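You operate a simulated robot arm through the tools that you are given. There is no shell and no other tool. Be economical: measure what you need, move in short steps, check, and stop when the job is done.

The job below is to be done with a simulated two-armed robot. You get a single attempt, and the scene is never put back.

Task
Close the grey speaker drawer. Then switch the sound switch on. Then open the left door of the blue locker, take the blue mouse from the top of the round table with the microphone and leave it on the middle left shelf of the blue locker, then shut the door. Then take the lid off the grey box on the top of the left table and lay it down there. Then take the white girder from the top of the left table and leave it on the mat by the scanner. Then take the yellow steps and put it on the grey pallet. Then fetch the red car and set it on the top of the front table. Then put the blue steps on top of the board eraser. Then take the blue car and leave it on the kit frame on the right table. Then take the brown roofed wagon and leave it on the top of the right table. Then fetch the green barrel from the orange pallet and set it on top of the red engine. Then pull the speaker flap open. Do these in the order given. Set down upright: yellow steps, blue steps.

It is judged by the outcome, as a careful person would: the job done as asked, and still so three seconds after it is handed in. It fails if anything else is knocked over, pushed out of place, dropped, spilled or broken. A push-on lid holds only when it is set on centred and level and pressed home; a screw cap is set on level and turned clockwise until tight.

Robot
Two 7-joint arms with fingered hands on one trunk, on a base that drives. Base frame: it is fixed to the floor where the robot stands at the start and does not move with it; the origin is under the middle of the robot, x ahead of it, y to its left, z up. Readings come in m, degrees, newtons and seconds.
The left shoulder is at the start at [0.014, 0.163, 1.244], the right one opposite. Places, roughly: KIT frame on the right table (38x23 cm) [-0.9, -2.04, 0.76]; blue car (5x10x4 cm) [-0.6, -2.5, 0.8]; blue mouse (6x10x3 cm) [-1.7, 0.9, 1.2]; blue steps (5x4x5 cm) [-1.3, -1.7, 0.8]; board eraser (12x5x3 cm) [-1, -1.8, 0.8]; brown roofed wagon [-4.25, -6, 0.75]; green barrel (3x3x3 cm) [-4.9, -8.7, 0.8]; grey box [-3.25, 0.5, 0.75]; grey pallet (7x7x2 cm) [-1.2, -1.9, 0.8]; grey speaker drawer [0.8, 0.1, 1.5]; left door of the blue locker [-1.9, 3.8, 0.6]; mat by the scanner [-3.1, 0.9, 0.8]; middle left shelf of the blue locker [-1.8, 3.9, 0.4]; red car (5x10x4 cm) [-1.6, -1.6, 0.8]; red engine [-7.5, -7.25, 1]; sound switch [-0.4, 2.2, 1]; speaker flap [0.8, 0.1, 1.6]; top of the front table [-5.6, -3.1, 0.8]; top of the right table [-2.4, -2.9, 0.8]; white girder (13x2x2 cm) [-4.7, 0.2, 0.8]; yellow steps (5x4x5 cm) [-5, -1.1, 0.8]. Payload 4 kg a hand.
Tool frame (each hand has its own): the origin (TCP) lies between the finger pads and is the grasp point; the fingertips stand 0.036 m ahead of it; z points along the fingers, y is the line along which they close. The gripper opens to 0.124 m. The gripper's body begins 0.042 m behind the TCP. The gripper is a hand of 4 fingers: y runs from the thumb to the fingers, the wrist lies at [-0.015, -0.099, -0.189] in the tool frame, and closing takes about 1.5 s.
Orientation is that of the tool frame in the base frame, as [roll, pitch, yaw] about the fixed x, y, z axes, in that order (R = Rz(yaw) Ry(pitch) Rx(roll)). With the fingers straight down and the wrist toward the robot, the tool's x, y and z point along [0, 1, 0], [1, 0, 0] and [0, 0, -1] of the base frame.

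Tools
- The arms move only by the tool move_arm. It takes "left_rows", "right_rows" or both (then of equal length, played together; a hand with none holds still); each is a list of rows, each a list of 6 numbers: the shift along the tool's x, y, z in units of 150 mm (1.0 is 150 mm), then the turn, a rotation vector about the tool's x, y, z in units of 120 degrees (1.0 is 120 degrees). In form: [[x, y, z, ax, ay, az], ...]. A call has 1 to 20 rows; each row is the pose to reach, as a shift and turn from the pose commanded when the call began, along the tool's axes at that moment. "left_grip" and "right_grip" are, for a hand that has rows, the opening, from 0 (shut) to 1 (fully open), set as the call begins (left out, the last holds). A call with a number of a shift or a turn outside -1 to 1 is refused whole. Rows are played at 5 a second. More than 0.05 m and 8.6 degrees between two rows, or a gripper value outside its range, and nothing of the call is played. Where a pose cannot be reached the arm comes as near as it can. A force on the tool above 40 N (or 10 N above the force at the start of the call, whichever is more), or a blocked arm, ends the call early, and 0.2 s more pass. Each finger travels about 0.045 m/s and halts on what it meets, pressing with about 29 N; the grip force reading is that of the motor and also rises with nothing between the fingers. The clock runs only during rows and for 0.2 s after the last one: add rows that repeat a pose to give the fingers time. It gives the time, the measured TCP pose, the force on the tool (base axes), the opening and the grip force at its end, in the units of the frame above (readings bear some noise), with the torque about the TCP (base axes, N m) and any sound that the robot's microphone picked up, and new pictures: "views" is both (left out), scene, wrist or none (wrist: the cameras of the hands that moved).
- Cameras (640 x 400 px; columns grow to the right, rows downward): "scene" is now at [0.085, 0.0192, 1.5083]; the picture's right is [0.15, -0.99, -0.00], its down [-0.12, -0.02, -0.99] and it looks along [0.98, 0.15, -0.12] (base axes); focal length 244 px, centre (320, 200). "left" rides on the left gripper at [-0.075, -0.086, -0.123] in its tool frame; the picture's right is [-0.70, -0.34, 0.63], its down [0.64, -0.68, 0.35] and it looks along [0.32, 0.65, 0.69] (tool axes); focal length 275 px, centre (320, 200). "right" rides on the right gripper at [0.075, -0.086, -0.123] in its tool frame; the picture's right is [-0.70, 0.34, -0.63], its down [-0.64, -0.68, 0.35] and it looks along [-0.32, 0.65, 0.69] (tool axes); focal length 275 px, centre (320, 200). There is no depth. A picture from a camera that has moved, and an enlarged one, comes with that camera's place and axes in the base frame and with its lens. The place of the scene camera against the robot may be out by one fixed shift of up to 0.012 m in any direction.
- move_column(by): slides the trunk up (or, below 0, down) by that many m; the arms and the scene camera ride with it, the base frame stays. It gives what a move gives, with no picture.
- drive_base(legs): drives the robot by 1 to 6 legs, each [ahead, left, turn to the left] in m, m and degrees, along the robot's own axes; the way and the turn of a leg run together, so that a leg with both is an arc; at most 1.5 m and 180 degrees a leg. The arms and the cameras ride along, it lands a little off, and it stops where it bumps. It gives what a move gives, and a new picture of the scene camera.
- move_fingers(index, middle, ring, thumb_bend, thumb_turn, hand): sets how far each is bent, from 0 (flat) to 100 (curled in); at 30 the hand is open as for a grip, at 70 the pads meet at the TCP. One left out holds its place. A second passes; each finger stops where it meets its share of the squeeze, and holds until it gets a number again. A gripper value or a shape takes the hand back. It gives what a move gives, with no picture; readings hold the bend of each and the force on the fingers (four entries, about 0 where the hand has none), thumb and palm. thumb_turn goes from beside the hand (0) to across from the fingers (100), as for a grip.
- grasp_type(shape, hand): the hand has 4 fingers and takes this shape, open, in about a second: jaw (thumb against the fingers, like two jaws); tri (thumb and two fingers); tip (a fingertip pinch); poke (one finger out to press); point (the index stretched); flat (the hand flat); cup (the hand cupped); fist (a fist). The gripper value then closes the fingers along that shape, each until it touches; the sizes above hold for jaw. It gives what a move gives, with no picture.
- turn_head(pan, tilt): turns the head with the scene camera to pan (to the left, within 86 degrees either way) and tilt (down, from -29 to 69), counted from straight ahead of the robot. It gives what a move gives, and a new picture of the scene camera.
- inspect(camera, box): a new picture of the part [left, top, right, bottom] of that camera's present view, enlarged. It takes no simulated time.
- job_done(): hands the job in; it is judged then, once.

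Work in short steps. Places have to be worked out from the pictures, the camera data and where the tool is seen: move nearer, look again, correct. Check each grasp and each placing, and mend what went wrong. You have 546 turns and 360 pictures in all, those below and enlarged ones among them. Open the grippers and draw the arms clear of the work before you hand the job in, unless the task says otherwise; then end with one line.

The tools are called after "Emit:" as a command line: name --argument value ..., lists and objects as JSON in quotes. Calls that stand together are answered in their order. move_arm: Moves the arms, as the interface text tells. Its arguments: {"type":"object","properties":{"left_rows":{"type":"array","items":{"type":"array","items":{"type":"number"}}},"left_grip":{"type":"number"},"right_rows":{"type":"array","items":{"type":"array","items":{"type":"number"}}},"right_grip":{"type":"number"},"views":{"type":"string","enum":["both","scene","wrist","none"]}},"required":[]} The other tools are called the same way: move_column (by) slides the trunk up or down; grasp_type (shape, hand) gives the hand a shape; move_fingers (index, middle, ring, thumb_bend, thumb_turn, hand) moves the fingers one by one; drive_base (legs) drives the base; turn_head (pan, tilt) turns the head that bears the scene camera; inspect (camera, box) takes an enlarged picture of a part of a camera's view; job_done () hands the job in.

At the start:

```text
t: 0.0
left_tool_pos: [0.6557, 0.4269, 0.9988]
left_tcp_rot: [180.0, 0.0, 90.0]
left_force: [0.5, 0.2, 0.0]
left_wrist_torque: [-0.01, -0.01, 0.03]
left_finger_gap: 0.1237
left_grip_force: 0.0
left_shape: jaw
left_bend: [30.0, 30.0, 30.0, 30.0, 98.0]
left_finger forces: [0.0, 0.1, 0.0, 0.0, 0.0, 0.0]
right_tool_pos: [0.7123, -0.2262, 1.6886]
right_tcp_rot: [180.0, -0.1, 90.0]
right_force: [0.2, -0.2, 0.2]
right_wrist_torque: [-0.02, -0.02, -0.03]
right_finger_gap: 0.1237
right_grip_force: 0.0
right_shape: jaw
right_bend: [30.0, 30.0, 30.0, 30.0, 98.0]
right_finger forces: [0.0, 0.0, 0.0, 0.0, 0.0, 0.1]
trunk travel left (down, up): [-0.4, 0.078]
robot x, y, heading: [-0.0027, -0.0001, 0.2]
head pan, tilt: [8.9, 5.9]
```

scene: 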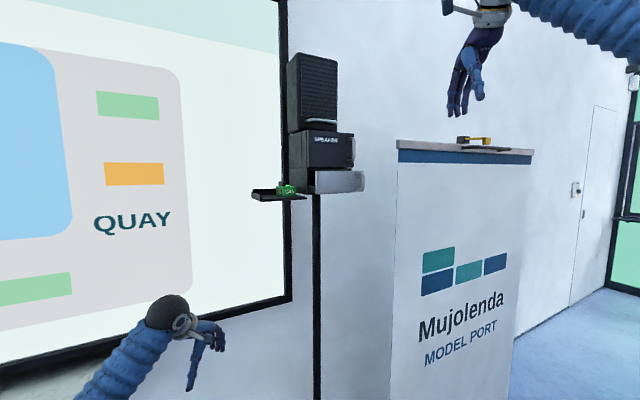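
right: 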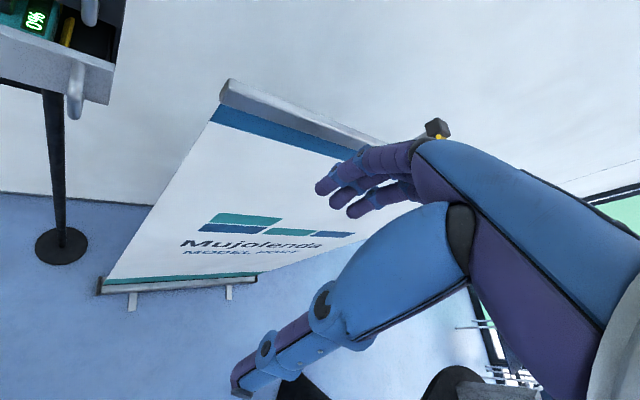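
left: 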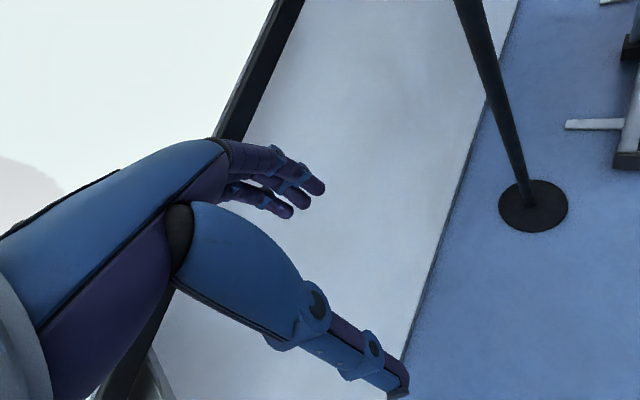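

I start by looking closely at the speaker with its drawer and flap.

Emit:
inspect --camera "scene" --box '[240, 40, 400, 220]'

```text
2.22 times, centred on (320, 130) of scene
camera zoom: at [0.085, 0.0192, 1.5083], right [0.15, -0.99, 0.0], down [-0.12, -0.02, -0.99], along [0.98, 0.15, -0.12], focal length 541 px, centre (320, 356)
```

zoom: 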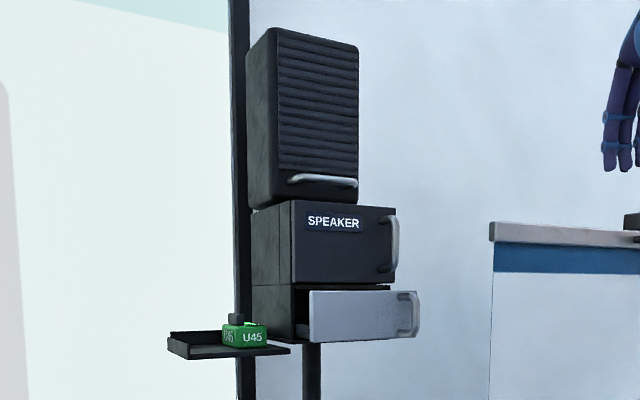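

The speaker faces partly towards my right, with the grey drawer front at about [0.81, 0.04, 1.475]. I turn the right hand so its fingers point ahead and bring it lower for a closer look.

Emit:
move_arm --right_rows '[[0.04, -0.03, 0.08, -0.0625, 0, 0], [0.08, -0.06, 0.16, -0.125, 0, 0], [0.12, -0.09, 0.25, -0.1875, 0, 0], [0.17, -0.11, 0.33, -0.25, 0, 0], [0.21, -0.14, 0.41, -0.3125, 0, 0], [0.25, -0.17, 0.5, -0.375, 0, 0], [0.3, -0.19, 0.58, -0.4375, 0, 0], [0.34, -0.22, 0.66, -0.5, 0, 0], [0.38, -0.25, 0.75, -0.5625, 0, 0], [0.42, -0.28, 0.83, -0.625, 0, 0], [0.46, -0.3, 0.91, -0.6875, 0, 0], [0.5, -0.33, 1.0, -0.75, 0, 0]]' --right_grip 0.3

```text
t: 2.6
left_tool_pos: [0.6559, 0.4262, 0.9996]
left_tcp_rot: [-179.9, 0.0, 89.9]
left_force: [-0.1, -0.6, 0.5]
left_wrist_torque: [-0.01, 0.0, -0.03]
left_finger_gap: 0.1238
left_grip_force: 0.0
left_shape: jaw
left_bend: [30.0, 30.0, 30.0, 30.0, 98.0]
left_finger forces: [0.1, 0.0, 0.0, 0.0, 0.0, 0.0]
right_tool_pos: [0.6641, -0.151, 1.5388]
right_tcp_rot: [90.0, 0.0, 89.9]
right_force: [0.6, -0.5, -0.3]
right_wrist_torque: [0.02, -0.02, 0.0]
right_finger_gap: 0.0376
right_grip_force: 0.0
right_shape: jaw
right_bend: [51.0, 54.0, 53.0, 62.0, 100.0]
right_finger forces: [0.0, 0.0, 0.0, 0.0, 0.0, 0.0]
trunk travel left (down, up): [-0.4, 0.078]
robot x, y, heading: [-0.0004, -0.0018, -0.4]
head pan, tilt: [8.9, 5.9]
camera scene: at [0.0859, 0.0193, 1.5081], right [0.15, -0.99, 0.0], down [-0.12, -0.02, -0.99], along [0.98, 0.15, -0.12], focal length 244 px, centre (320, 200)
camera right: at [0.5394, -0.075, 1.4536], right [-0.64, -0.7, 0.34], down [0.35, -0.64, -0.68], along [0.69, -0.32, 0.65], focal length 275 px, centre (320, 200)
```

scene: 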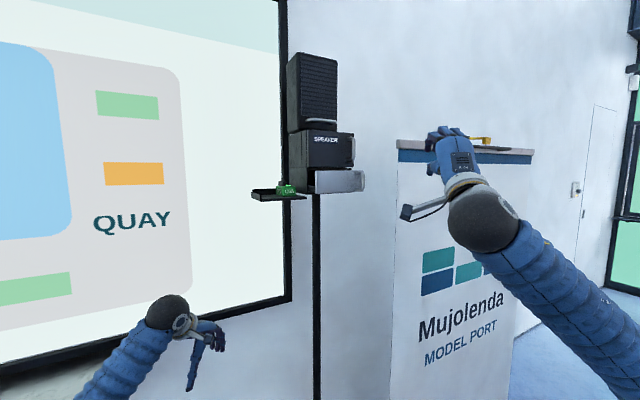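
right: 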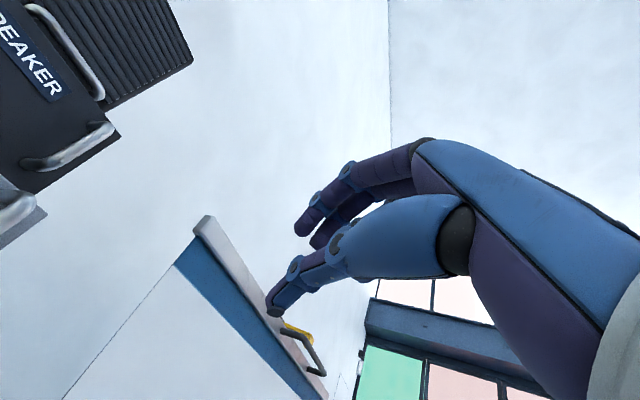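

Triangulating from both cameras, the drawer front is centred near [0.775, 0.067, 1.476] and stands out about 7 cm. It pushes in along roughly [0.9, 0.44, 0], so I line up the closed hand in front of it.

Emit:
move_arm --right_rows '[[0.25, -0.1, 0.05, 0, 0.054, 0], [0.5, -0.2, 0.1, 0, 0.108, 0], [0.75, -0.3, 0.15, 0, 0.163, 0], [1.0, -0.42, 0.2, 0, 0.217, 0]]' --right_grip 0

```text
t: 3.6
left_tool_pos: [0.6555, 0.4276, 0.9992]
left_tcp_rot: [-179.9, 0.1, 90.0]
left_force: [0.9, -0.2, -0.2]
left_wrist_torque: [-0.04, -0.01, 0.02]
left_finger_gap: 0.1237
left_grip_force: 0.0
left_shape: jaw
left_bend: [30.0, 30.0, 30.0, 30.0, 98.0]
left_finger forces: [0.1, 0.1, 0.0, 0.1, 0.1, 0.0]
right_tool_pos: [0.6947, 0.0008, 1.4774]
right_tcp_rot: [90.0, 0.0, 115.9]
right_force: [-0.4, 0.1, 0.0]
right_wrist_torque: [-0.01, 0.02, -0.02]
right_finger_gap: 0.0
right_grip_force: 29.0
right_shape: jaw
right_bend: [70.0, 70.0, 70.0, 71.0, 100.0]
right_finger forces: [0.0, 0.0, 0.0, 0.1, 0.0, 0.1]
trunk travel left (down, up): [-0.4, 0.078]
robot x, y, heading: [-0.0001, -0.0014, -0.1]
head pan, tilt: [8.9, 5.9]
camera scene: at [0.0854, 0.0201, 1.5082], right [0.15, -0.99, 0.0], down [-0.12, -0.02, -0.99], along [0.98, 0.15, -0.12], focal length 244 px, centre (320, 200)
camera right: at [0.5496, 0.0143, 1.3908], right [-0.26, -0.9, 0.34], down [0.59, -0.43, -0.68], along [0.76, 0.02, 0.65], focal length 275 px, centre (320, 200)
```

scene: 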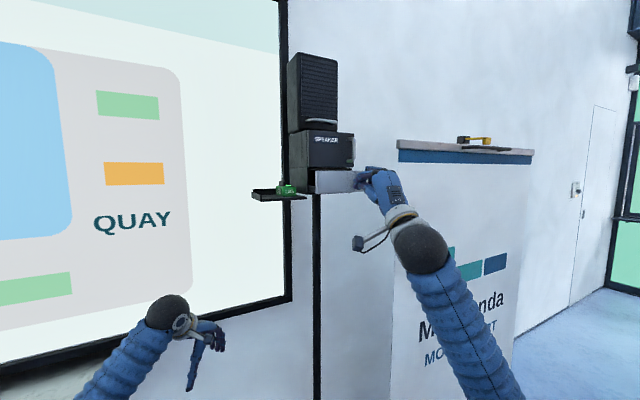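
right: 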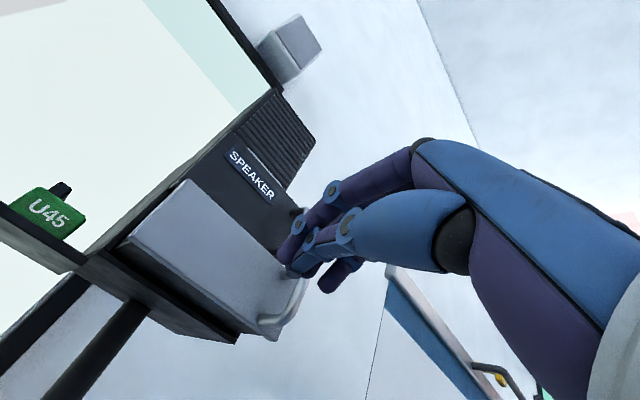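

The hand is level with the drawer but too near its handle. I move 3 cm left first and then push straight in until it resists.

Emit:
move_arm --right_rows '[[0.2, 0, 0, 0, 0, 0], [0.22, 0, 0.15, 0, 0, 0], [0.22, 0, 0.3, 0, 0, 0], [0.22, 0, 0.4, 0, 0, 0], [0.22, 0, 0.5, 0, 0, 0], [0.22, 0, 0.6, 0, 0, 0], [0.22, 0, 0.7, 0, 0, 0], [0.22, 0, 0.8, 0, 0, 0], [0.22, 0, 0.87, 0, 0, 0], [0.22, 0, 0.93, 0, 0, 0], [0.22, 0, 0.98, 0, 0, 0]]'

```text
t: 5.8
left_tool_pos: [0.6528, 0.4264, 1.0014]
left_tcp_rot: [179.9, 0.0, 90.0]
left_force: [0.4, -0.5, -0.1]
left_wrist_torque: [0.0, 0.05, 0.0]
left_finger_gap: 0.1239
left_grip_force: 0.1
left_shape: jaw
left_bend: [30.0, 30.0, 30.0, 30.0, 98.0]
left_finger forces: [0.0, 0.0, 0.1, 0.0, 0.1, 0.1]
right_tool_pos: [0.795, 0.0873, 1.4832]
right_tcp_rot: [89.2, 0.0, 116.1]
right_force: [-34.1, -14.0, -3.3]
right_wrist_torque: [-0.1, 0.28, 0.37]
right_finger_gap: 0.0
right_grip_force: 29.2
right_shape: jaw
right_bend: [70.0, 70.0, 70.0, 70.0, 100.0]
right_finger forces: [46.3, 0.0, 0.0, 0.0, 0.0, 0.0]
trunk travel left (down, up): [-0.4, 0.078]
robot x, y, heading: [-0.0023, -0.0029, 0.1]
head pan, tilt: [8.9, 5.9]
stopped in row 11 (right hand): the force on the tool passed its limit at 48 N (the readings are from after the stop); the commanded pose is now the measured one
camera scene: at [0.0811, 0.0174, 1.5084], right [0.15, -0.99, 0.0], down [-0.12, -0.01, -0.99], along [0.98, 0.15, -0.12], focal length 244 px, centre (320, 200)
camera right: at [0.6502, 0.1006, 1.3959], right [-0.27, -0.91, 0.33], down [0.6, -0.42, -0.68], along [0.75, 0.02, 0.66], focal length 275 px, centre (320, 200)
```

scene: 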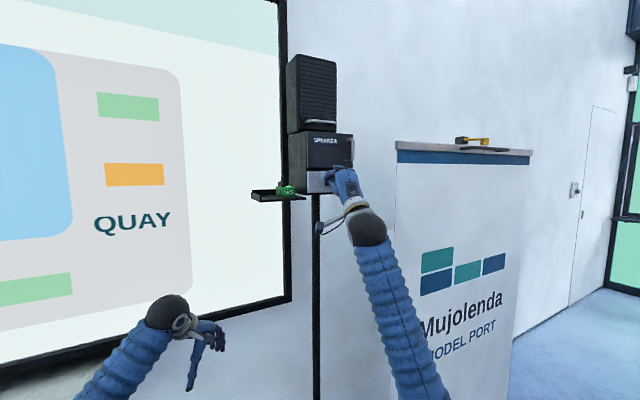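
right: 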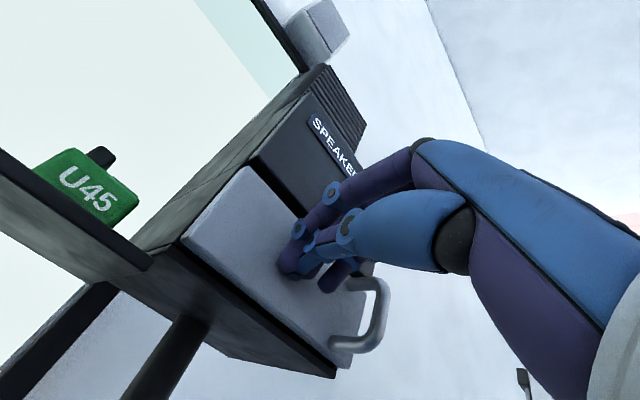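

The drawer looks flush and stopped with 48 N against it. I back the hand out to check it.

Emit:
move_arm --right_rows '[[0, 0, -0.2, 0, 0, 0], [0, 0, -0.5, 0, 0, 0], [0, 0, -0.8, 0, 0, 0], [-0.3, 0, -1.0, 0, 0, 0], [-0.6, 0, -1.0, 0, 0, 0], [-0.9, 0, -1.0, 0, 0, 0]]' --views "wrist"

Emit:
inspect --camera "scene" --box '[240, 40, 400, 220]'

```text
refused: row 4 steps farther than a row can; nothing moved
```

```text
2.22 times, centred on (320, 130) of scene
camera zoom: at [0.0811, 0.0174, 1.5084], right [0.15, -0.99, 0.0], down [-0.12, -0.01, -0.99], along [0.98, 0.15, -0.12], focal length 541 px, centre (320, 356)
```

zoom: 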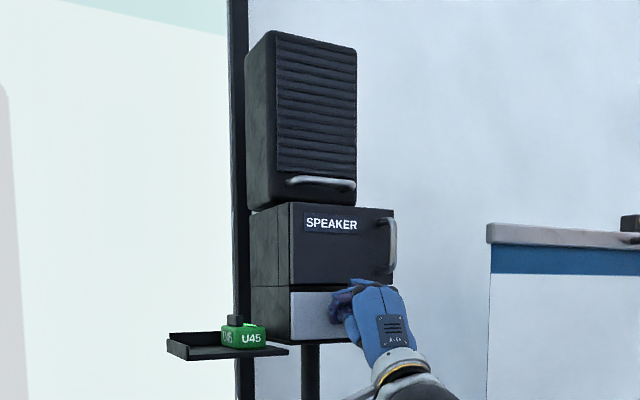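

The drawer is in line with the speaker body. The retreat was refused for too long a step, so I send it again with shorter ones.

Emit:
move_arm --right_rows '[[0, 0, -0.2, 0, 0, 0], [0, 0, -0.5, 0, 0, 0], [0, 0, -0.8, 0, 0, 0], [-0.2, 0, -1.0, 0, 0, 0], [-0.5, 0, -1.0, 0, 0, 0], [-0.8, 0, -1.0, 0, 0, 0]]' --right_grip 0.3 --views "scene"

Emit:
inspect --camera "scene" --box '[260, 100, 380, 220]'

```text
t: 7.2
left_tool_pos: [0.6535, 0.4258, 1.0004]
left_tcp_rot: [-179.9, -0.1, 90.0]
left_force: [0.9, 0.0, -0.2]
left_wrist_torque: [0.01, -0.01, -0.01]
left_finger_gap: 0.1235
left_grip_force: 0.0
left_shape: jaw
left_bend: [30.0, 30.0, 30.0, 30.0, 98.0]
left_finger forces: [0.0, 0.0, 0.0, 0.0, 0.0, 0.0]
right_tool_pos: [0.7177, -0.086, 1.4779]
right_tcp_rot: [89.7, -0.1, 116.2]
right_force: [0.7, -0.5, -0.1]
right_wrist_torque: [0.0, -0.01, 0.05]
right_finger_gap: 0.0368
right_grip_force: 0.1
right_shape: jaw
right_bend: [51.0, 55.0, 53.0, 62.0, 100.0]
right_finger forces: [0.0, 0.0, 0.1, 0.0, 0.1, 0.0]
trunk travel left (down, up): [-0.4, 0.078]
robot x, y, heading: [0.0013, 0.0031, -0.1]
head pan, tilt: [8.9, 5.9]
camera scene: at [0.0844, 0.0175, 1.5083], right [0.15, -0.99, 0.0], down [-0.12, -0.01, -0.99], along [0.98, 0.15, -0.12], focal length 244 px, centre (320, 200)
```

scene: 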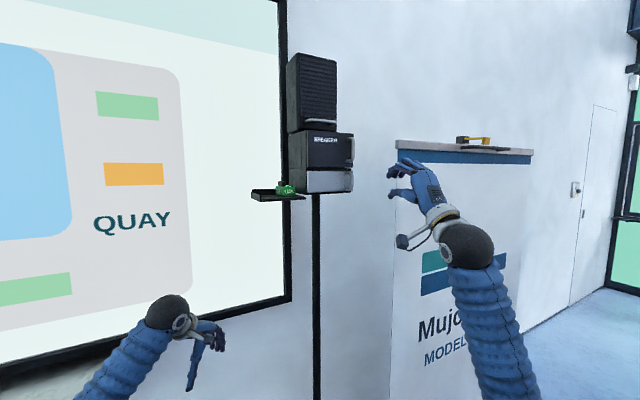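

```text
3.33 times, centred on (320, 160) of scene
camera zoom: at [0.0844, 0.0175, 1.5083], right [0.15, -0.99, 0.0], down [-0.12, -0.01, -0.99], along [0.98, 0.15, -0.12], focal length 812 px, centre (320, 333)
```

zoom: 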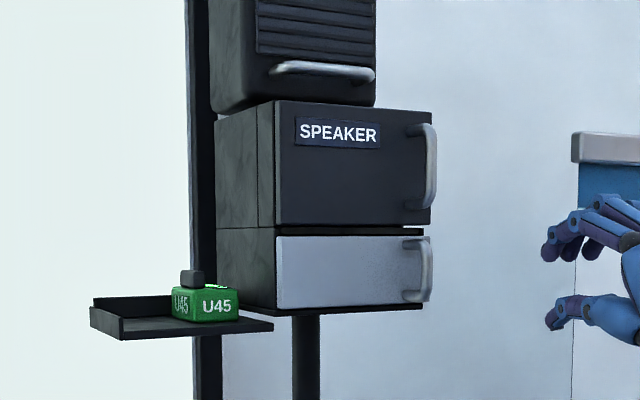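

The drawer is shut. Next I tuck both arms closer for driving and look to the left.

Emit:
move_arm --right_rows '[[-0.05, -0.1, -0.1, 0.0625, 0, 0], [-0.1, -0.2, -0.2, 0.125, 0, 0], [-0.15, -0.3, -0.3, 0.1875, 0, 0], [-0.2, -0.4, -0.4, 0.25, 0, 0], [-0.2, -0.5, -0.5, 0.3125, 0, 0], [-0.2, -0.6, -0.6, 0.375, 0, 0], [-0.2, -0.7, -0.7, 0.4375, 0, 0], [-0.2, -0.8, -0.8, 0.5, 0, 0], [-0.2, -0.9, -0.9, 0.5625, 0, 0], [-0.2, -1.0, -0.95, 0.625, 0, 0], [-0.2, -1.0, -1.0, 0.6875, 0, 0], [-0.2, -1.0, -1.0, 0.75, 0, 0]]' --left_rows '[[0, -0.1, 0, 0, 0, 0], [0, -0.2, 0, 0, 0, 0], [0, -0.3, -0.1, 0, 0, 0], [0, -0.4, -0.2, 0, 0, 0], [0, -0.5, -0.3, 0, 0, 0], [0, -0.6, -0.4, 0, 0, 0], [0, -0.7, -0.5, 0, 0, 0], [0, -0.8, -0.6, 0, 0, 0], [0, -0.9, -0.7, 0, 0, 0], [0, -0.95, -0.8, 0, 0, 0], [0, -1.0, -0.9, 0, 0, 0], [0, -1.0, -1.0, 0, 0, 0]]' --views "none"

Emit:
turn_head --pan 86 --tilt 20

```text
t: 9.8
left_tool_pos: [0.5046, 0.4259, 1.1494]
left_tcp_rot: [-179.9, 0.1, 90.1]
left_force: [0.1, 0.0, 0.1]
left_wrist_torque: [0.0, -0.01, 0.03]
left_finger_gap: 0.1237
left_grip_force: 0.0
left_shape: jaw
left_bend: [30.0, 30.0, 30.0, 30.0, 98.0]
left_finger forces: [0.1, 0.0, 0.1, 0.0, 0.0, 0.0]
right_tool_pos: [0.5969, -0.1772, 1.3266]
right_tcp_rot: [179.8, 0.0, 116.1]
right_force: [0.0, 0.1, -0.5]
right_wrist_torque: [-0.04, 0.01, 0.0]
right_finger_gap: 0.0367
right_grip_force: 0.1
right_shape: jaw
right_bend: [51.0, 55.0, 53.0, 62.0, 100.0]
right_finger forces: [0.0, 0.1, 0.1, 0.0, 0.0, 0.0]
trunk travel left (down, up): [-0.4, 0.078]
robot x, y, heading: [-0.0027, -0.0025, -0.1]
head pan, tilt: [8.9, 5.9]
```

```text
t: 11.3
left_tool_pos: [0.5044, 0.4265, 1.1496]
left_tcp_rot: [-180.0, 0.0, 90.0]
left_force: [-0.3, 0.2, 0.0]
left_wrist_torque: [0.02, -0.01, 0.01]
left_finger_gap: 0.1236
left_grip_force: 0.0
left_shape: jaw
left_bend: [30.0, 30.0, 30.0, 30.0, 98.0]
left_finger forces: [0.1, 0.1, 0.0, 0.0, 0.1, 0.1]
right_tool_pos: [0.5964, -0.1778, 1.327]
right_tcp_rot: [179.5, -0.1, 116.1]
right_force: [-0.3, 0.3, -0.1]
right_wrist_torque: [0.04, 0.05, -0.02]
right_finger_gap: 0.0369
right_grip_force: 0.1
right_shape: jaw
right_bend: [51.0, 55.0, 53.0, 62.0, 100.0]
right_finger forces: [0.0, 0.0, 0.1, 0.0, 0.0, 0.0]
trunk travel left (down, up): [-0.4, 0.078]
robot x, y, heading: [-0.0001, 0.0005, -0.1]
head pan, tilt: [85.9, 20.0]
camera scene: at [-0.0002, 0.0977, 1.4867], right [1.0, -0.07, -0.02], down [-0.04, -0.34, -0.94], along [0.06, 0.94, -0.34], focal length 244 px, centre (320, 200)
```

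scene: 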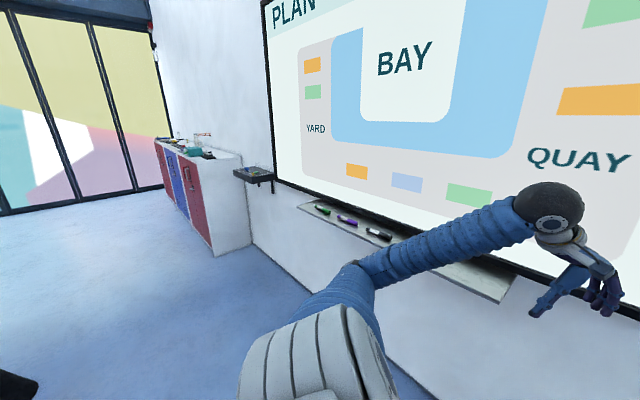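

The sound switch looks like the small panel on the wall left of the whiteboard. I zoom in on it and on the locker.

Emit:
inspect --camera "scene" --box '[140, 110, 300, 270]'

Emit:
turn_head --pan 86 --tilt 55

```text
2.50 times, centred on (220, 190) of scene
camera zoom: at [-0.0002, 0.0977, 1.4867], right [1.0, -0.07, -0.02], down [-0.04, -0.34, -0.94], along [0.06, 0.94, -0.34], focal length 609 px, centre (570, 225)
```

zoom: 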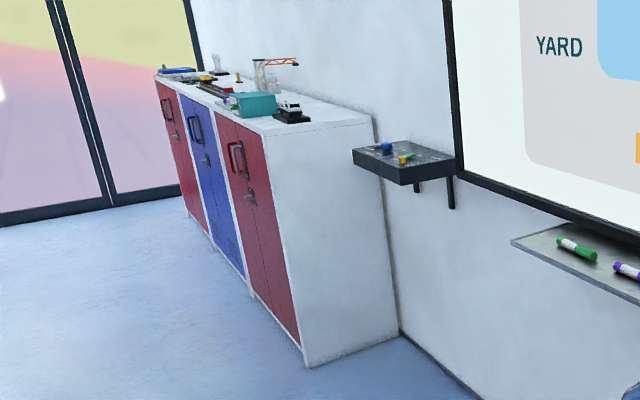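

```text
t: 12.3
left_tool_pos: [0.503, 0.4268, 1.1488]
left_tcp_rot: [179.9, -0.1, 90.1]
left_force: [0.5, -1.4, 0.7]
left_wrist_torque: [0.02, -0.04, 0.01]
left_finger_gap: 0.1239
left_grip_force: 0.0
left_shape: jaw
left_bend: [30.0, 30.0, 30.0, 30.0, 98.0]
left_finger forces: [0.2, 0.0, 0.0, 0.1, 0.1, 0.0]
right_tool_pos: [0.5972, -0.1781, 1.3269]
right_tcp_rot: [179.6, -0.1, 116.1]
right_force: [0.0, -0.4, 0.3]
right_wrist_torque: [0.0, 0.02, -0.02]
right_finger_gap: 0.0371
right_grip_force: 0.1
right_shape: jaw
right_bend: [51.0, 55.0, 53.0, 62.0, 100.0]
right_finger forces: [0.0, 0.0, 0.1, 0.0, 0.0, 0.0]
trunk travel left (down, up): [-0.4, 0.078]
robot x, y, heading: [0.0015, -0.0018, -0.2]
head pan, tilt: [85.9, 55.0]
camera scene: at [-0.0026, 0.0768, 1.4347], right [1.0, -0.07, -0.02], down [-0.07, -0.82, -0.57], along [0.03, 0.57, -0.82], focal length 244 px, centre (320, 200)
```

scene: 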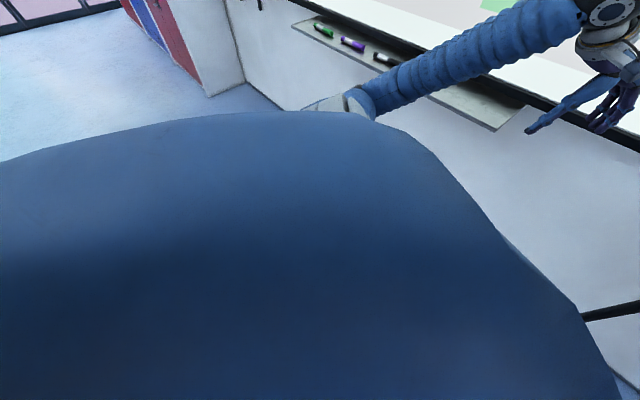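

Driving sideways keeps me facing the wall, which runs about 28° off my heading. I back off a little, turn to face it and drive left along it.

Emit:
drive_base --legs '[[-0.25, 0, 0], [0, 0, 28], [0, 1.0, 0]]'

Emit:
turn_head --pan 40 --tilt 25

```text
t: 20.3
left_tool_pos: [-0.4673, 1.4953, 1.149]
left_tcp_rot: [-179.9, 0.0, 117.8]
left_force: [-0.2, 0.0, 0.9]
left_wrist_torque: [0.02, -0.02, 0.0]
left_finger_gap: 0.1234
left_grip_force: 0.0
left_shape: jaw
left_bend: [30.0, 30.0, 30.0, 30.0, 98.0]
left_finger forces: [0.1, 0.0, 0.0, 0.1, 0.1, 0.1]
right_tool_pos: [-0.1055, 1.0038, 1.3276]
right_tcp_rot: [179.7, 0.0, 143.9]
right_force: [0.1, 0.9, 0.2]
right_wrist_torque: [-0.03, 0.03, -0.01]
right_finger_gap: 0.0371
right_grip_force: 0.1
right_shape: jaw
right_bend: [51.0, 55.0, 53.0, 62.0, 100.0]
right_finger forces: [0.0, 0.0, 0.1, 0.0, 0.0, 0.1]
trunk travel left (down, up): [-0.4, 0.078]
robot x, y, heading: [-0.7142, 0.8833, 27.6]
head pan, tilt: [85.9, 55.0]
camera scene: at [-0.751, 0.9519, 1.4346], right [0.92, 0.4, -0.02], down [0.32, -0.75, -0.57], along [-0.24, 0.52, -0.82], focal length 244 px, centre (320, 200)
```

scene: 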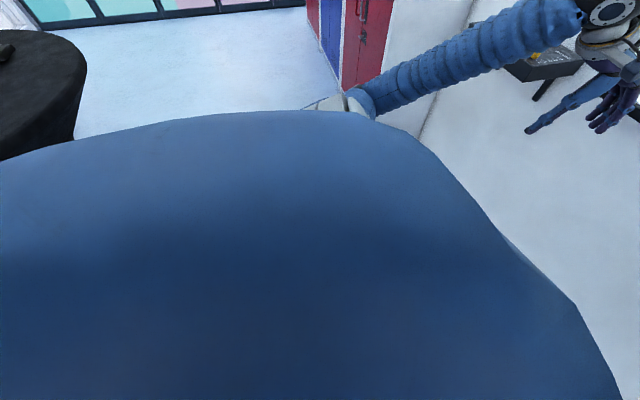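

```text
t: 21.4
left_tool_pos: [-0.468, 1.495, 1.149]
left_tcp_rot: [180.0, 0.0, 117.9]
left_force: [0.0, -0.1, 1.0]
left_wrist_torque: [0.0, -0.03, 0.0]
left_finger_gap: 0.1236
left_grip_force: 0.1
left_shape: jaw
left_bend: [30.0, 30.0, 30.0, 30.0, 98.0]
left_finger forces: [0.0, 0.0, 0.0, 0.1, 0.0, 0.1]
right_tool_pos: [-0.1039, 1.0038, 1.3285]
right_tcp_rot: [179.6, -0.1, 144.0]
right_force: [0.2, 0.0, 0.8]
right_wrist_torque: [-0.03, 0.0, 0.0]
right_finger_gap: 0.037
right_grip_force: 0.1
right_shape: jaw
right_bend: [51.0, 55.0, 53.0, 62.0, 100.0]
right_finger forces: [0.0, 0.0, 0.0, 0.0, 0.1, 0.0]
trunk travel left (down, up): [-0.4, 0.078]
robot x, y, heading: [-0.7148, 0.8853, 27.8]
head pan, tilt: [40.0, 25.0]
camera scene: at [-0.6864, 0.9711, 1.4776], right [0.93, -0.38, -0.01], down [-0.17, -0.4, -0.9], along [0.34, 0.84, -0.43], focal length 244 px, centre (320, 200)
```

scene: 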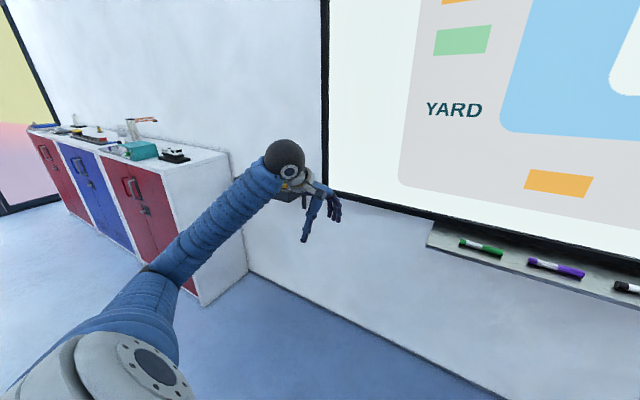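

The way along the wall is clear. I drive another metre left so that the shelf with the switch comes in front of me.

Emit:
drive_base --legs '[[0, 0.95, 0]]'

Emit:
turn_head --pan 0 --tilt 30

```text
t: 26.4
left_tool_pos: [-0.9185, 2.336, 1.1491]
left_tcp_rot: [-179.9, 0.0, 118.3]
left_force: [-0.1, 0.3, 0.2]
left_wrist_torque: [0.02, 0.0, -0.02]
left_finger_gap: 0.1238
left_grip_force: 0.0
left_shape: jaw
left_bend: [30.0, 30.0, 30.0, 30.0, 98.0]
left_finger forces: [0.1, 0.0, 0.0, 0.0, 0.0, 0.0]
right_tool_pos: [-0.5498, 1.847, 1.3279]
right_tcp_rot: [179.7, 0.0, 144.3]
right_force: [0.5, -0.1, -0.4]
right_wrist_torque: [-0.01, -0.03, -0.03]
right_finger_gap: 0.0371
right_grip_force: 0.0
right_shape: jaw
right_bend: [51.0, 55.0, 53.0, 62.0, 100.0]
right_finger forces: [0.0, 0.1, 0.0, 0.0, 0.0, 0.0]
trunk travel left (down, up): [-0.4, 0.078]
robot x, y, heading: [-1.1602, 1.7218, 28.2]
head pan, tilt: [40.0, 25.0]
camera scene: at [-1.133, 1.8108, 1.4776], right [0.93, -0.37, -0.01], down [-0.17, -0.4, -0.9], along [0.33, 0.84, -0.43], focal length 244 px, centre (320, 200)
```

scene: 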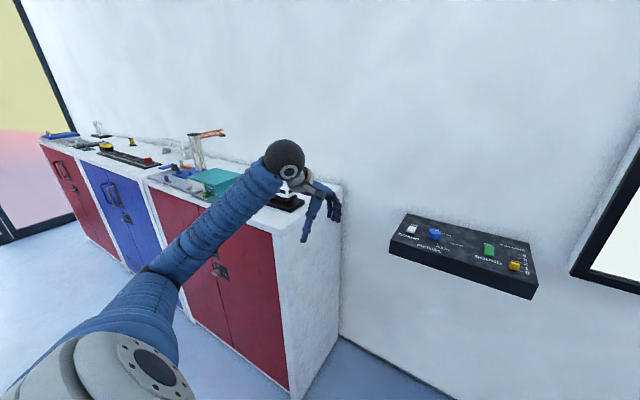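

```text
t: 27.5
left_tool_pos: [-0.9188, 2.3364, 1.1487]
left_tcp_rot: [-180.0, 0.0, 118.3]
left_force: [-0.1, -0.5, 1.0]
left_wrist_torque: [-0.01, -0.01, 0.0]
left_finger_gap: 0.1239
left_grip_force: 0.1
left_shape: jaw
left_bend: [30.0, 30.0, 30.0, 30.0, 98.0]
left_finger forces: [0.0, 0.0, 0.1, 0.0, 0.0, 0.0]
right_tool_pos: [-0.5505, 1.8478, 1.3265]
right_tcp_rot: [179.7, 0.0, 144.3]
right_force: [0.1, 0.6, 0.1]
right_wrist_torque: [-0.03, -0.03, 0.01]
right_finger_gap: 0.0369
right_grip_force: 0.1
right_shape: jaw
right_bend: [51.0, 55.0, 53.0, 62.0, 100.0]
right_finger forces: [0.0, 0.0, 0.0, 0.0, 0.1, 0.0]
trunk travel left (down, up): [-0.4, 0.078]
robot x, y, heading: [-1.1619, 1.7185, 28.6]
head pan, tilt: [0.0, 30.0]
camera scene: at [-1.0875, 1.7677, 1.4693], right [0.47, -0.88, 0.0], down [-0.45, -0.24, -0.86], along [0.76, 0.41, -0.51], focal length 244 px, centre (320, 200)
```

scene: 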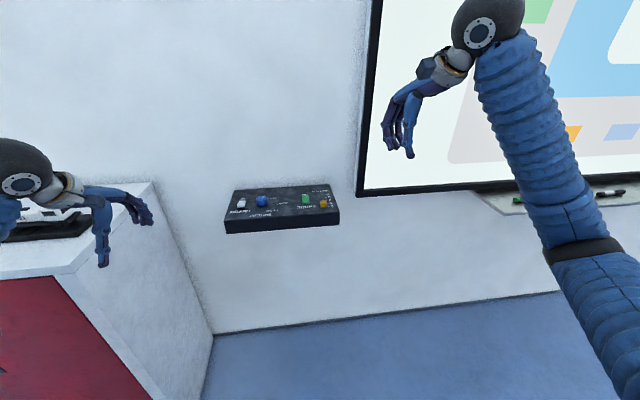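

Emit:
inspect --camera "scene" --box '[216, 165, 346, 245]'

```text
4.92 times, centred on (281, 205) of scene
camera zoom: at [-1.0875, 1.7677, 1.4693], right [0.47, -0.88, 0.0], down [-0.45, -0.24, -0.86], along [0.76, 0.41, -0.51], focal length 1199 px, centre (512, 175)
```

zoom: 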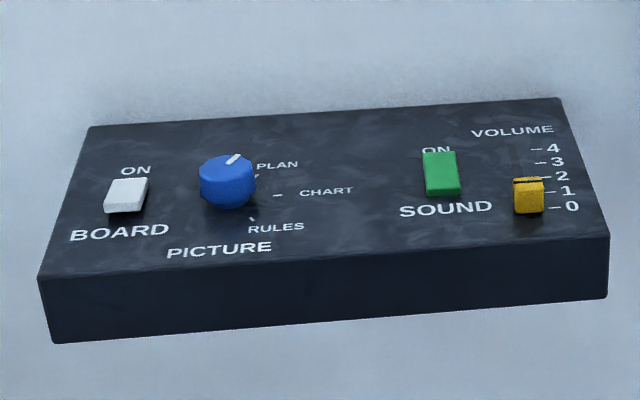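

The SOUND rocker is green, with its ON end on the wall side, raised and covering the label, so it is off. I drive closer and a bit right so the left hand can press it.

Emit:
drive_base --legs '[[0.2, -0.18, 0]]'

Emit:
turn_head --pan 15 --tilt 40

Emit:
grasp_type --shape "poke" --hand "left"

Emit:
inspect --camera "left" --box '[0, 0, 640, 400]'

```text
t: 29.4
left_tool_pos: [-0.6548, 2.2726, 1.1498]
left_tcp_rot: [-179.9, -0.1, 118.3]
left_force: [0.6, 1.0, -0.2]
left_wrist_torque: [-0.01, 0.01, -0.01]
left_finger_gap: 0.1239
left_grip_force: 0.1
left_shape: jaw
left_bend: [30.0, 30.0, 30.0, 30.0, 98.0]
left_finger forces: [0.1, 0.1, 0.1, 0.0, 0.1, 0.0]
right_tool_pos: [-0.287, 1.7853, 1.326]
right_tcp_rot: [179.7, -0.1, 144.1]
right_force: [0.3, 0.6, -0.2]
right_wrist_torque: [0.02, 0.03, -0.02]
right_finger_gap: 0.0371
right_grip_force: 0.1
right_shape: jaw
right_bend: [51.0, 55.0, 53.0, 62.0, 100.0]
right_finger forces: [0.0, 0.0, 0.0, 0.0, 0.0, 0.0]
trunk travel left (down, up): [-0.4, 0.078]
robot x, y, heading: [-0.8992, 1.6621, 28.0]
head pan, tilt: [0.0, 30.0]
camera scene: at [-0.824, 1.7052, 1.4693], right [0.47, -0.88, 0.0], down [-0.45, -0.24, -0.86], along [0.76, 0.4, -0.51], focal length 244 px, centre (320, 200)
```

scene: 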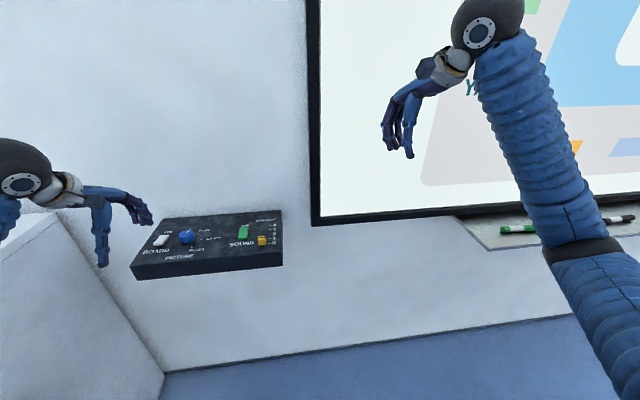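

```text
t: 30.2
left_tool_pos: [-0.6568, 2.2734, 1.1491]
left_tcp_rot: [-180.0, 0.0, 118.3]
left_force: [-0.2, -0.6, -1.4]
left_wrist_torque: [-0.02, -0.02, 0.01]
left_finger_gap: 0.1237
left_grip_force: 0.0
left_shape: jaw
left_bend: [30.0, 30.0, 30.0, 30.0, 98.0]
left_finger forces: [0.1, 0.1, 0.0, 0.0, 0.0, 0.0]
right_tool_pos: [-0.2889, 1.7845, 1.3268]
right_tcp_rot: [179.7, 0.0, 144.2]
right_force: [0.1, -0.4, 0.6]
right_wrist_torque: [-0.04, -0.01, 0.01]
right_finger_gap: 0.0367
right_grip_force: 0.1
right_shape: jaw
right_bend: [51.0, 55.0, 53.0, 62.0, 100.0]
right_finger forces: [0.0, 0.1, 0.1, 0.0, 0.0, 0.0]
trunk travel left (down, up): [-0.4, 0.078]
robot x, y, heading: [-0.8987, 1.6577, 28.1]
head pan, tilt: [15.0, 40.0]
camera scene: at [-0.8437, 1.7208, 1.4542], right [0.68, -0.73, 0.0], down [-0.48, -0.44, -0.76], along [0.55, 0.52, -0.65], focal length 244 px, centre (320, 200)
```

scene: 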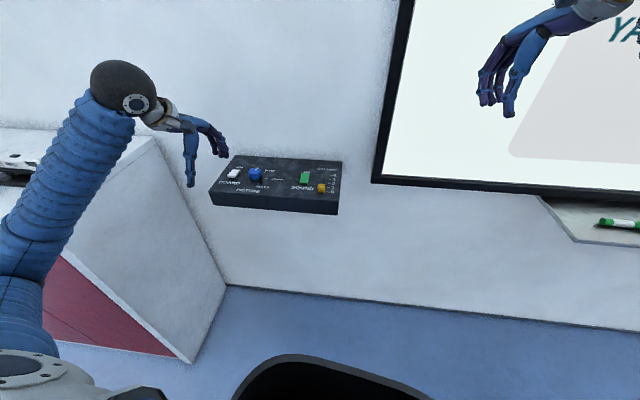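

```text
t: 31.1
left_tool_pos: [-0.6546, 2.2732, 1.1502]
left_tcp_rot: [-180.0, 0.0, 118.2]
left_force: [0.2, 0.3, 0.5]
left_wrist_torque: [0.0, -0.02, 0.03]
left_finger_gap: 0.0001
left_grip_force: 0.0
left_shape: poke
left_bend: [70.0, 70.0, 99.0, 0.0, 100.0]
left_finger forces: [0.1, 0.1, 0.1, 0.0, 0.1, 0.0]
right_tool_pos: [-0.2884, 1.7852, 1.3258]
right_tcp_rot: [179.6, 0.1, 144.3]
right_force: [-0.3, -0.4, -0.4]
right_wrist_torque: [-0.02, 0.0, 0.05]
right_finger_gap: 0.037
right_grip_force: 0.0
right_shape: jaw
right_bend: [51.0, 55.0, 53.0, 62.0, 100.0]
right_finger forces: [0.0, 0.0, 0.0, 0.0, 0.0, 0.1]
trunk travel left (down, up): [-0.4, 0.078]
robot x, y, heading: [-0.8944, 1.6618, 28.2]
head pan, tilt: [15.0, 40.0]
```

```text
1.00 times, centred on (320, 200) of left (not enlarged: the box is as wide or as high as the picture)
camera zoom: at [-0.6957, 2.1665, 1.2722], right [0.03, -0.77, -0.63], down [-0.91, 0.25, -0.35], along [0.42, 0.58, -0.69], focal length 275 px, centre (320, 200)
```

zoom: 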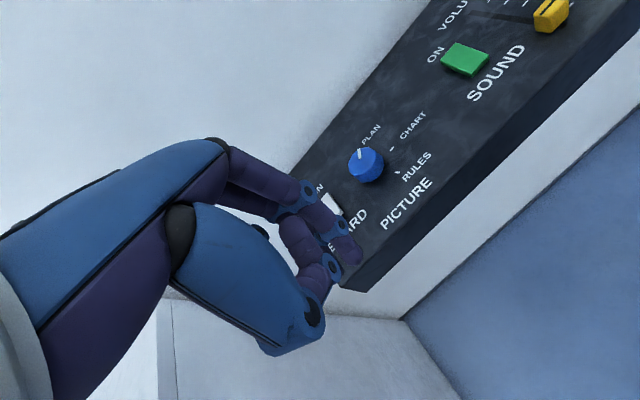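

From both cameras the green rocker top is at about [-0.428, 2.181, 1.02], and its ON end points to the wall. I bring the left finger over that end.

Emit:
move_arm --left_rows '[[-0.2, 0.18, 0, 0, 0, 0], [-0.4, 0.36, 0, 0, 0, 0], [-0.6, 0.54, 0, 0, 0, 0], [-0.8, 0.72, 0, 0, 0, 0], [-1.0, 0.9, 0.1, 0, 0, 0]]'

```text
t: 32.3
left_tool_pos: [-0.4638, 2.2049, 1.1337]
left_tcp_rot: [180.0, 0.0, 118.3]
left_force: [0.2, -1.0, -0.3]
left_wrist_torque: [-0.01, 0.0, 0.02]
left_finger_gap: 0.0
left_grip_force: 0.0
left_shape: poke
left_bend: [70.0, 70.0, 99.0, 0.0, 100.0]
left_finger forces: [0.0, 0.0, 0.0, 0.0, 0.0, 0.0]
right_tool_pos: [-0.2878, 1.7851, 1.3269]
right_tcp_rot: [179.8, -0.1, 144.3]
right_force: [-0.2, -0.4, -0.3]
right_wrist_torque: [-0.01, 0.04, 0.01]
right_finger_gap: 0.0368
right_grip_force: 0.0
right_shape: jaw
right_bend: [51.0, 55.0, 53.0, 62.0, 100.0]
right_finger forces: [0.1, 0.1, 0.0, 0.0, 0.0, 0.0]
trunk travel left (down, up): [-0.4, 0.078]
robot x, y, heading: [-0.8968, 1.6552, 28.4]
head pan, tilt: [15.0, 40.0]
camera scene: at [-0.8419, 1.7206, 1.454], right [0.68, -0.73, 0.0], down [-0.48, -0.45, -0.76], along [0.55, 0.52, -0.66], focal length 244 px, centre (320, 200)
camera left: at [-0.5036, 2.0972, 1.2569], right [0.03, -0.77, -0.63], down [-0.91, 0.25, -0.34], along [0.42, 0.59, -0.69], focal length 275 px, centre (320, 200)
```

scene: 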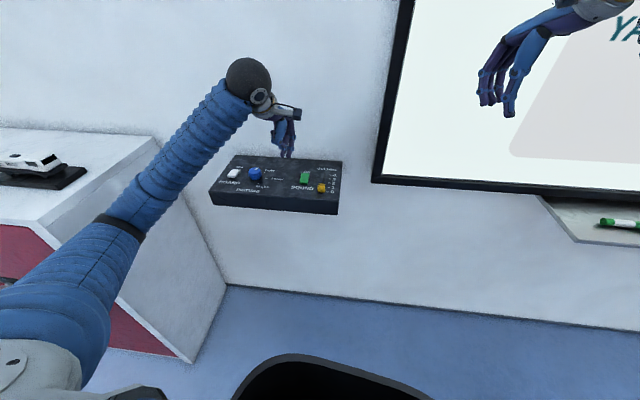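
left: 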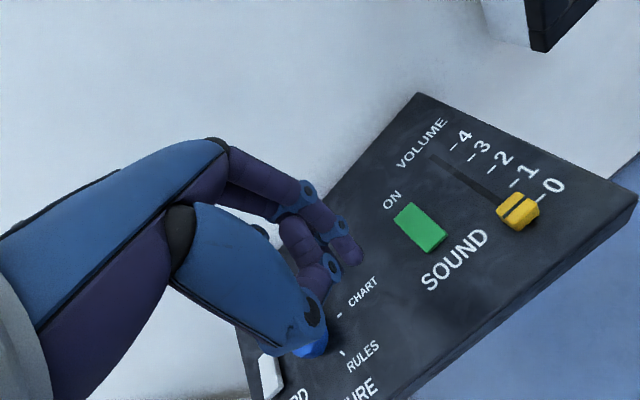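

The fingertip is about 4.5 cm short of the rocker's ON end at [-0.41, 2.185]. I go over it and press down gently.

Emit:
move_arm --left_rows '[[-0.15, 0.13, 0, 0, 0, 0], [-0.287, 0.25, 0.1, 0, 0, 0], [-0.287, 0.25, 0.25, 0, 0, 0], [-0.287, 0.25, 0.4, 0, 0, 0], [-0.287, 0.25, 0.45, 0, 0, 0], [-0.287, 0.25, 0.5, 0, 0, 0], [-0.287, 0.25, 0.54, 0, 0, 0]]' --views "wrist"

```text
t: 33.9
left_tool_pos: [-0.4133, 2.184, 1.0527]
left_tcp_rot: [180.0, -0.1, 118.1]
left_force: [0.1, 0.0, 0.6]
left_wrist_torque: [0.05, 0.01, -0.03]
left_finger_gap: 0.0
left_grip_force: 0.1
left_shape: poke
left_bend: [70.0, 70.0, 99.0, 0.0, 100.0]
left_finger forces: [0.1, 0.1, 0.0, 0.0, 0.1, 0.0]
right_tool_pos: [-0.2884, 1.7849, 1.3275]
right_tcp_rot: [179.7, 0.0, 144.1]
right_force: [0.4, -0.5, 0.7]
right_wrist_torque: [-0.01, 0.01, 0.0]
right_finger_gap: 0.0367
right_grip_force: 0.1
right_shape: jaw
right_bend: [51.0, 55.0, 53.0, 62.0, 100.0]
right_finger forces: [0.0, 0.1, 0.0, 0.0, 0.0, 0.1]
trunk travel left (down, up): [-0.4, 0.078]
robot x, y, heading: [-0.8976, 1.6578, 28.1]
head pan, tilt: [15.0, 40.0]
camera left: at [-0.4523, 2.0773, 1.1756], right [0.03, -0.77, -0.63], down [-0.91, 0.25, -0.35], along [0.42, 0.58, -0.69], focal length 275 px, centre (320, 200)
```

left: 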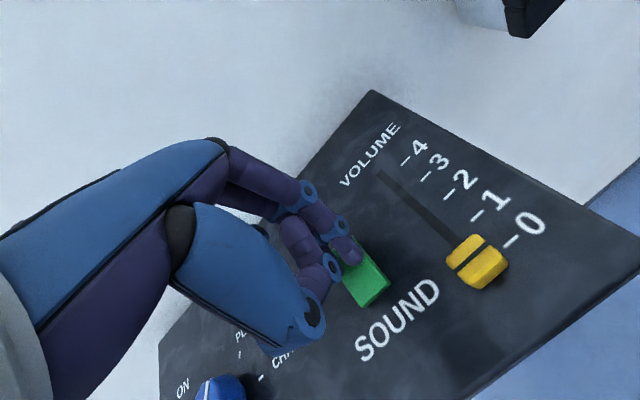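

The fingertip covers the ON half with no contact yet. I press down further in small steps.

Emit:
move_arm --left_rows '[[0, 0, 0.03, 0, 0, 0], [0, 0, 0.06, 0, 0, 0], [0, 0, 0.09, 0, 0, 0], [0, 0, 0.11, 0, 0, 0], [0, 0, 0.13, 0, 0, 0]]' --views "wrist"

```text
t: 34.7
left_tool_pos: [-0.4114, 2.1832, 1.0473]
left_tcp_rot: [179.1, 0.2, 118.1]
left_force: [-3.8, -5.7, 21.2]
left_wrist_torque: [-0.26, 0.18, 0.0]
left_finger_gap: 0.0
left_grip_force: 0.0
left_shape: poke
left_bend: [70.0, 70.0, 99.0, 0.0, 100.0]
left_finger forces: [17.5, 4.3, 0.1, 0.0, 0.1, 0.0]
right_tool_pos: [-0.2887, 1.7839, 1.3281]
right_tcp_rot: [179.6, 0.0, 144.1]
right_force: [0.9, 0.6, -0.2]
right_wrist_torque: [-0.02, 0.01, -0.02]
right_finger_gap: 0.037
right_grip_force: 0.1
right_shape: jaw
right_bend: [51.0, 55.0, 53.0, 62.0, 100.0]
right_finger forces: [0.1, 0.1, 0.0, 0.1, 0.0, 0.1]
trunk travel left (down, up): [-0.4, 0.078]
robot x, y, heading: [-0.8981, 1.6577, 28.1]
head pan, tilt: [15.0, 40.0]
stopped in row 4 (left hand): the force on the tool passed its limit at 45 N (the readings are from after the stop); the commanded pose is now the measured one
camera left: at [-0.4533, 2.0765, 1.1692], right [0.04, -0.77, -0.63], down [-0.9, 0.25, -0.36], along [0.43, 0.59, -0.68], focal length 275 px, centre (320, 200)
```

left: 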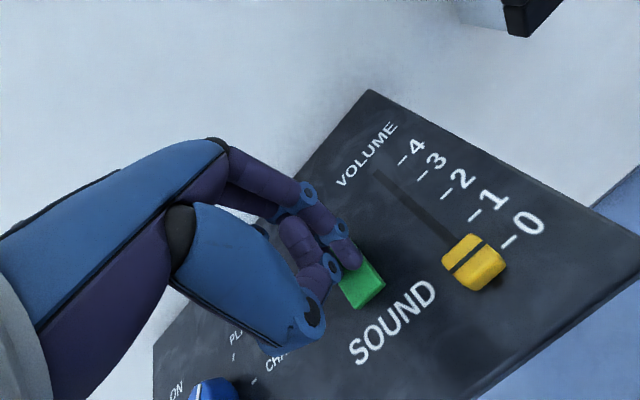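

It pressed to 45 N and now shows the near edge raised. I lift the finger and look at the switch.

Emit:
move_arm --left_rows '[[0, 0, -0.25, 0, 0, 0], [0, 0, -0.5, 0, 0, 0], [0, -0.3, -0.55, 0, 0, 0], [0, -0.6, -0.6, 0, 0, 0], [0, -0.9, -0.6, 0, 0, 0]]' --views "wrist"

Emit:
inspect --camera "scene" --box '[200, 140, 360, 230]'

```text
t: 35.9
left_tool_pos: [-0.532, 2.1206, 1.1351]
left_tcp_rot: [179.4, 0.3, 118.1]
left_force: [0.7, 0.1, 0.7]
left_wrist_torque: [-0.02, 0.01, 0.0]
left_finger_gap: 0.0
left_grip_force: 0.1
left_shape: poke
left_bend: [70.0, 70.0, 99.0, 0.0, 100.0]
left_finger forces: [0.0, 0.0, 0.0, 0.0, 0.0, 0.0]
right_tool_pos: [-0.29, 1.7842, 1.3283]
right_tcp_rot: [179.5, 0.0, 144.1]
right_force: [0.9, 0.6, 0.0]
right_wrist_torque: [0.04, -0.04, -0.01]
right_finger_gap: 0.0372
right_grip_force: 0.0
right_shape: jaw
right_bend: [51.0, 55.0, 53.0, 62.0, 100.0]
right_finger forces: [0.0, 0.0, 0.0, 0.0, 0.1, 0.1]
trunk travel left (down, up): [-0.4, 0.078]
robot x, y, heading: [-0.8956, 1.659, 28.2]
head pan, tilt: [15.0, 40.0]
camera left: at [-0.5727, 2.0131, 1.2556], right [0.04, -0.77, -0.63], down [-0.9, 0.25, -0.35], along [0.43, 0.58, -0.69], focal length 275 px, centre (320, 200)
```

left: 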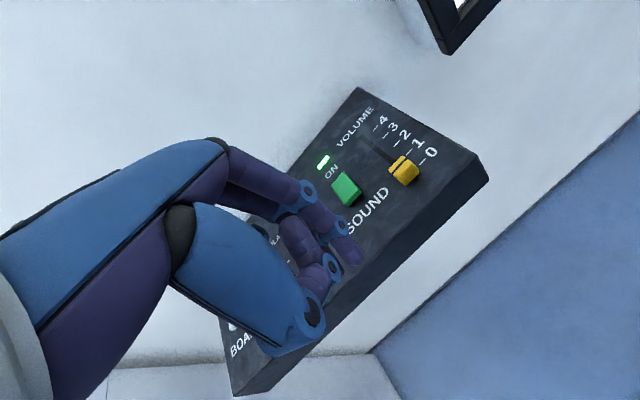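

```text
4.00 times, centred on (280, 185) of scene
camera zoom: at [-0.8445, 1.7206, 1.4542], right [0.68, -0.73, 0.0], down [-0.48, -0.44, -0.76], along [0.55, 0.52, -0.65], focal length 974 px, centre (480, 260)
```

zoom: 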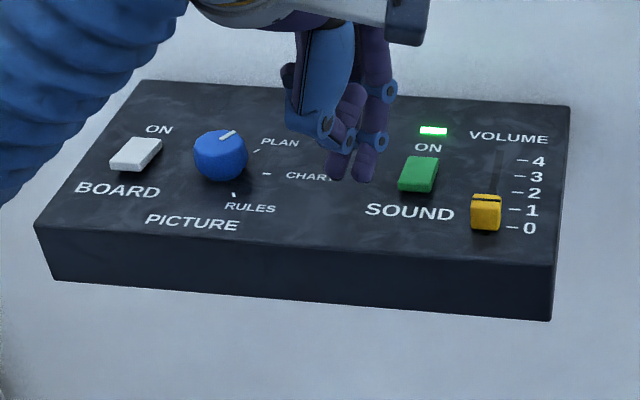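

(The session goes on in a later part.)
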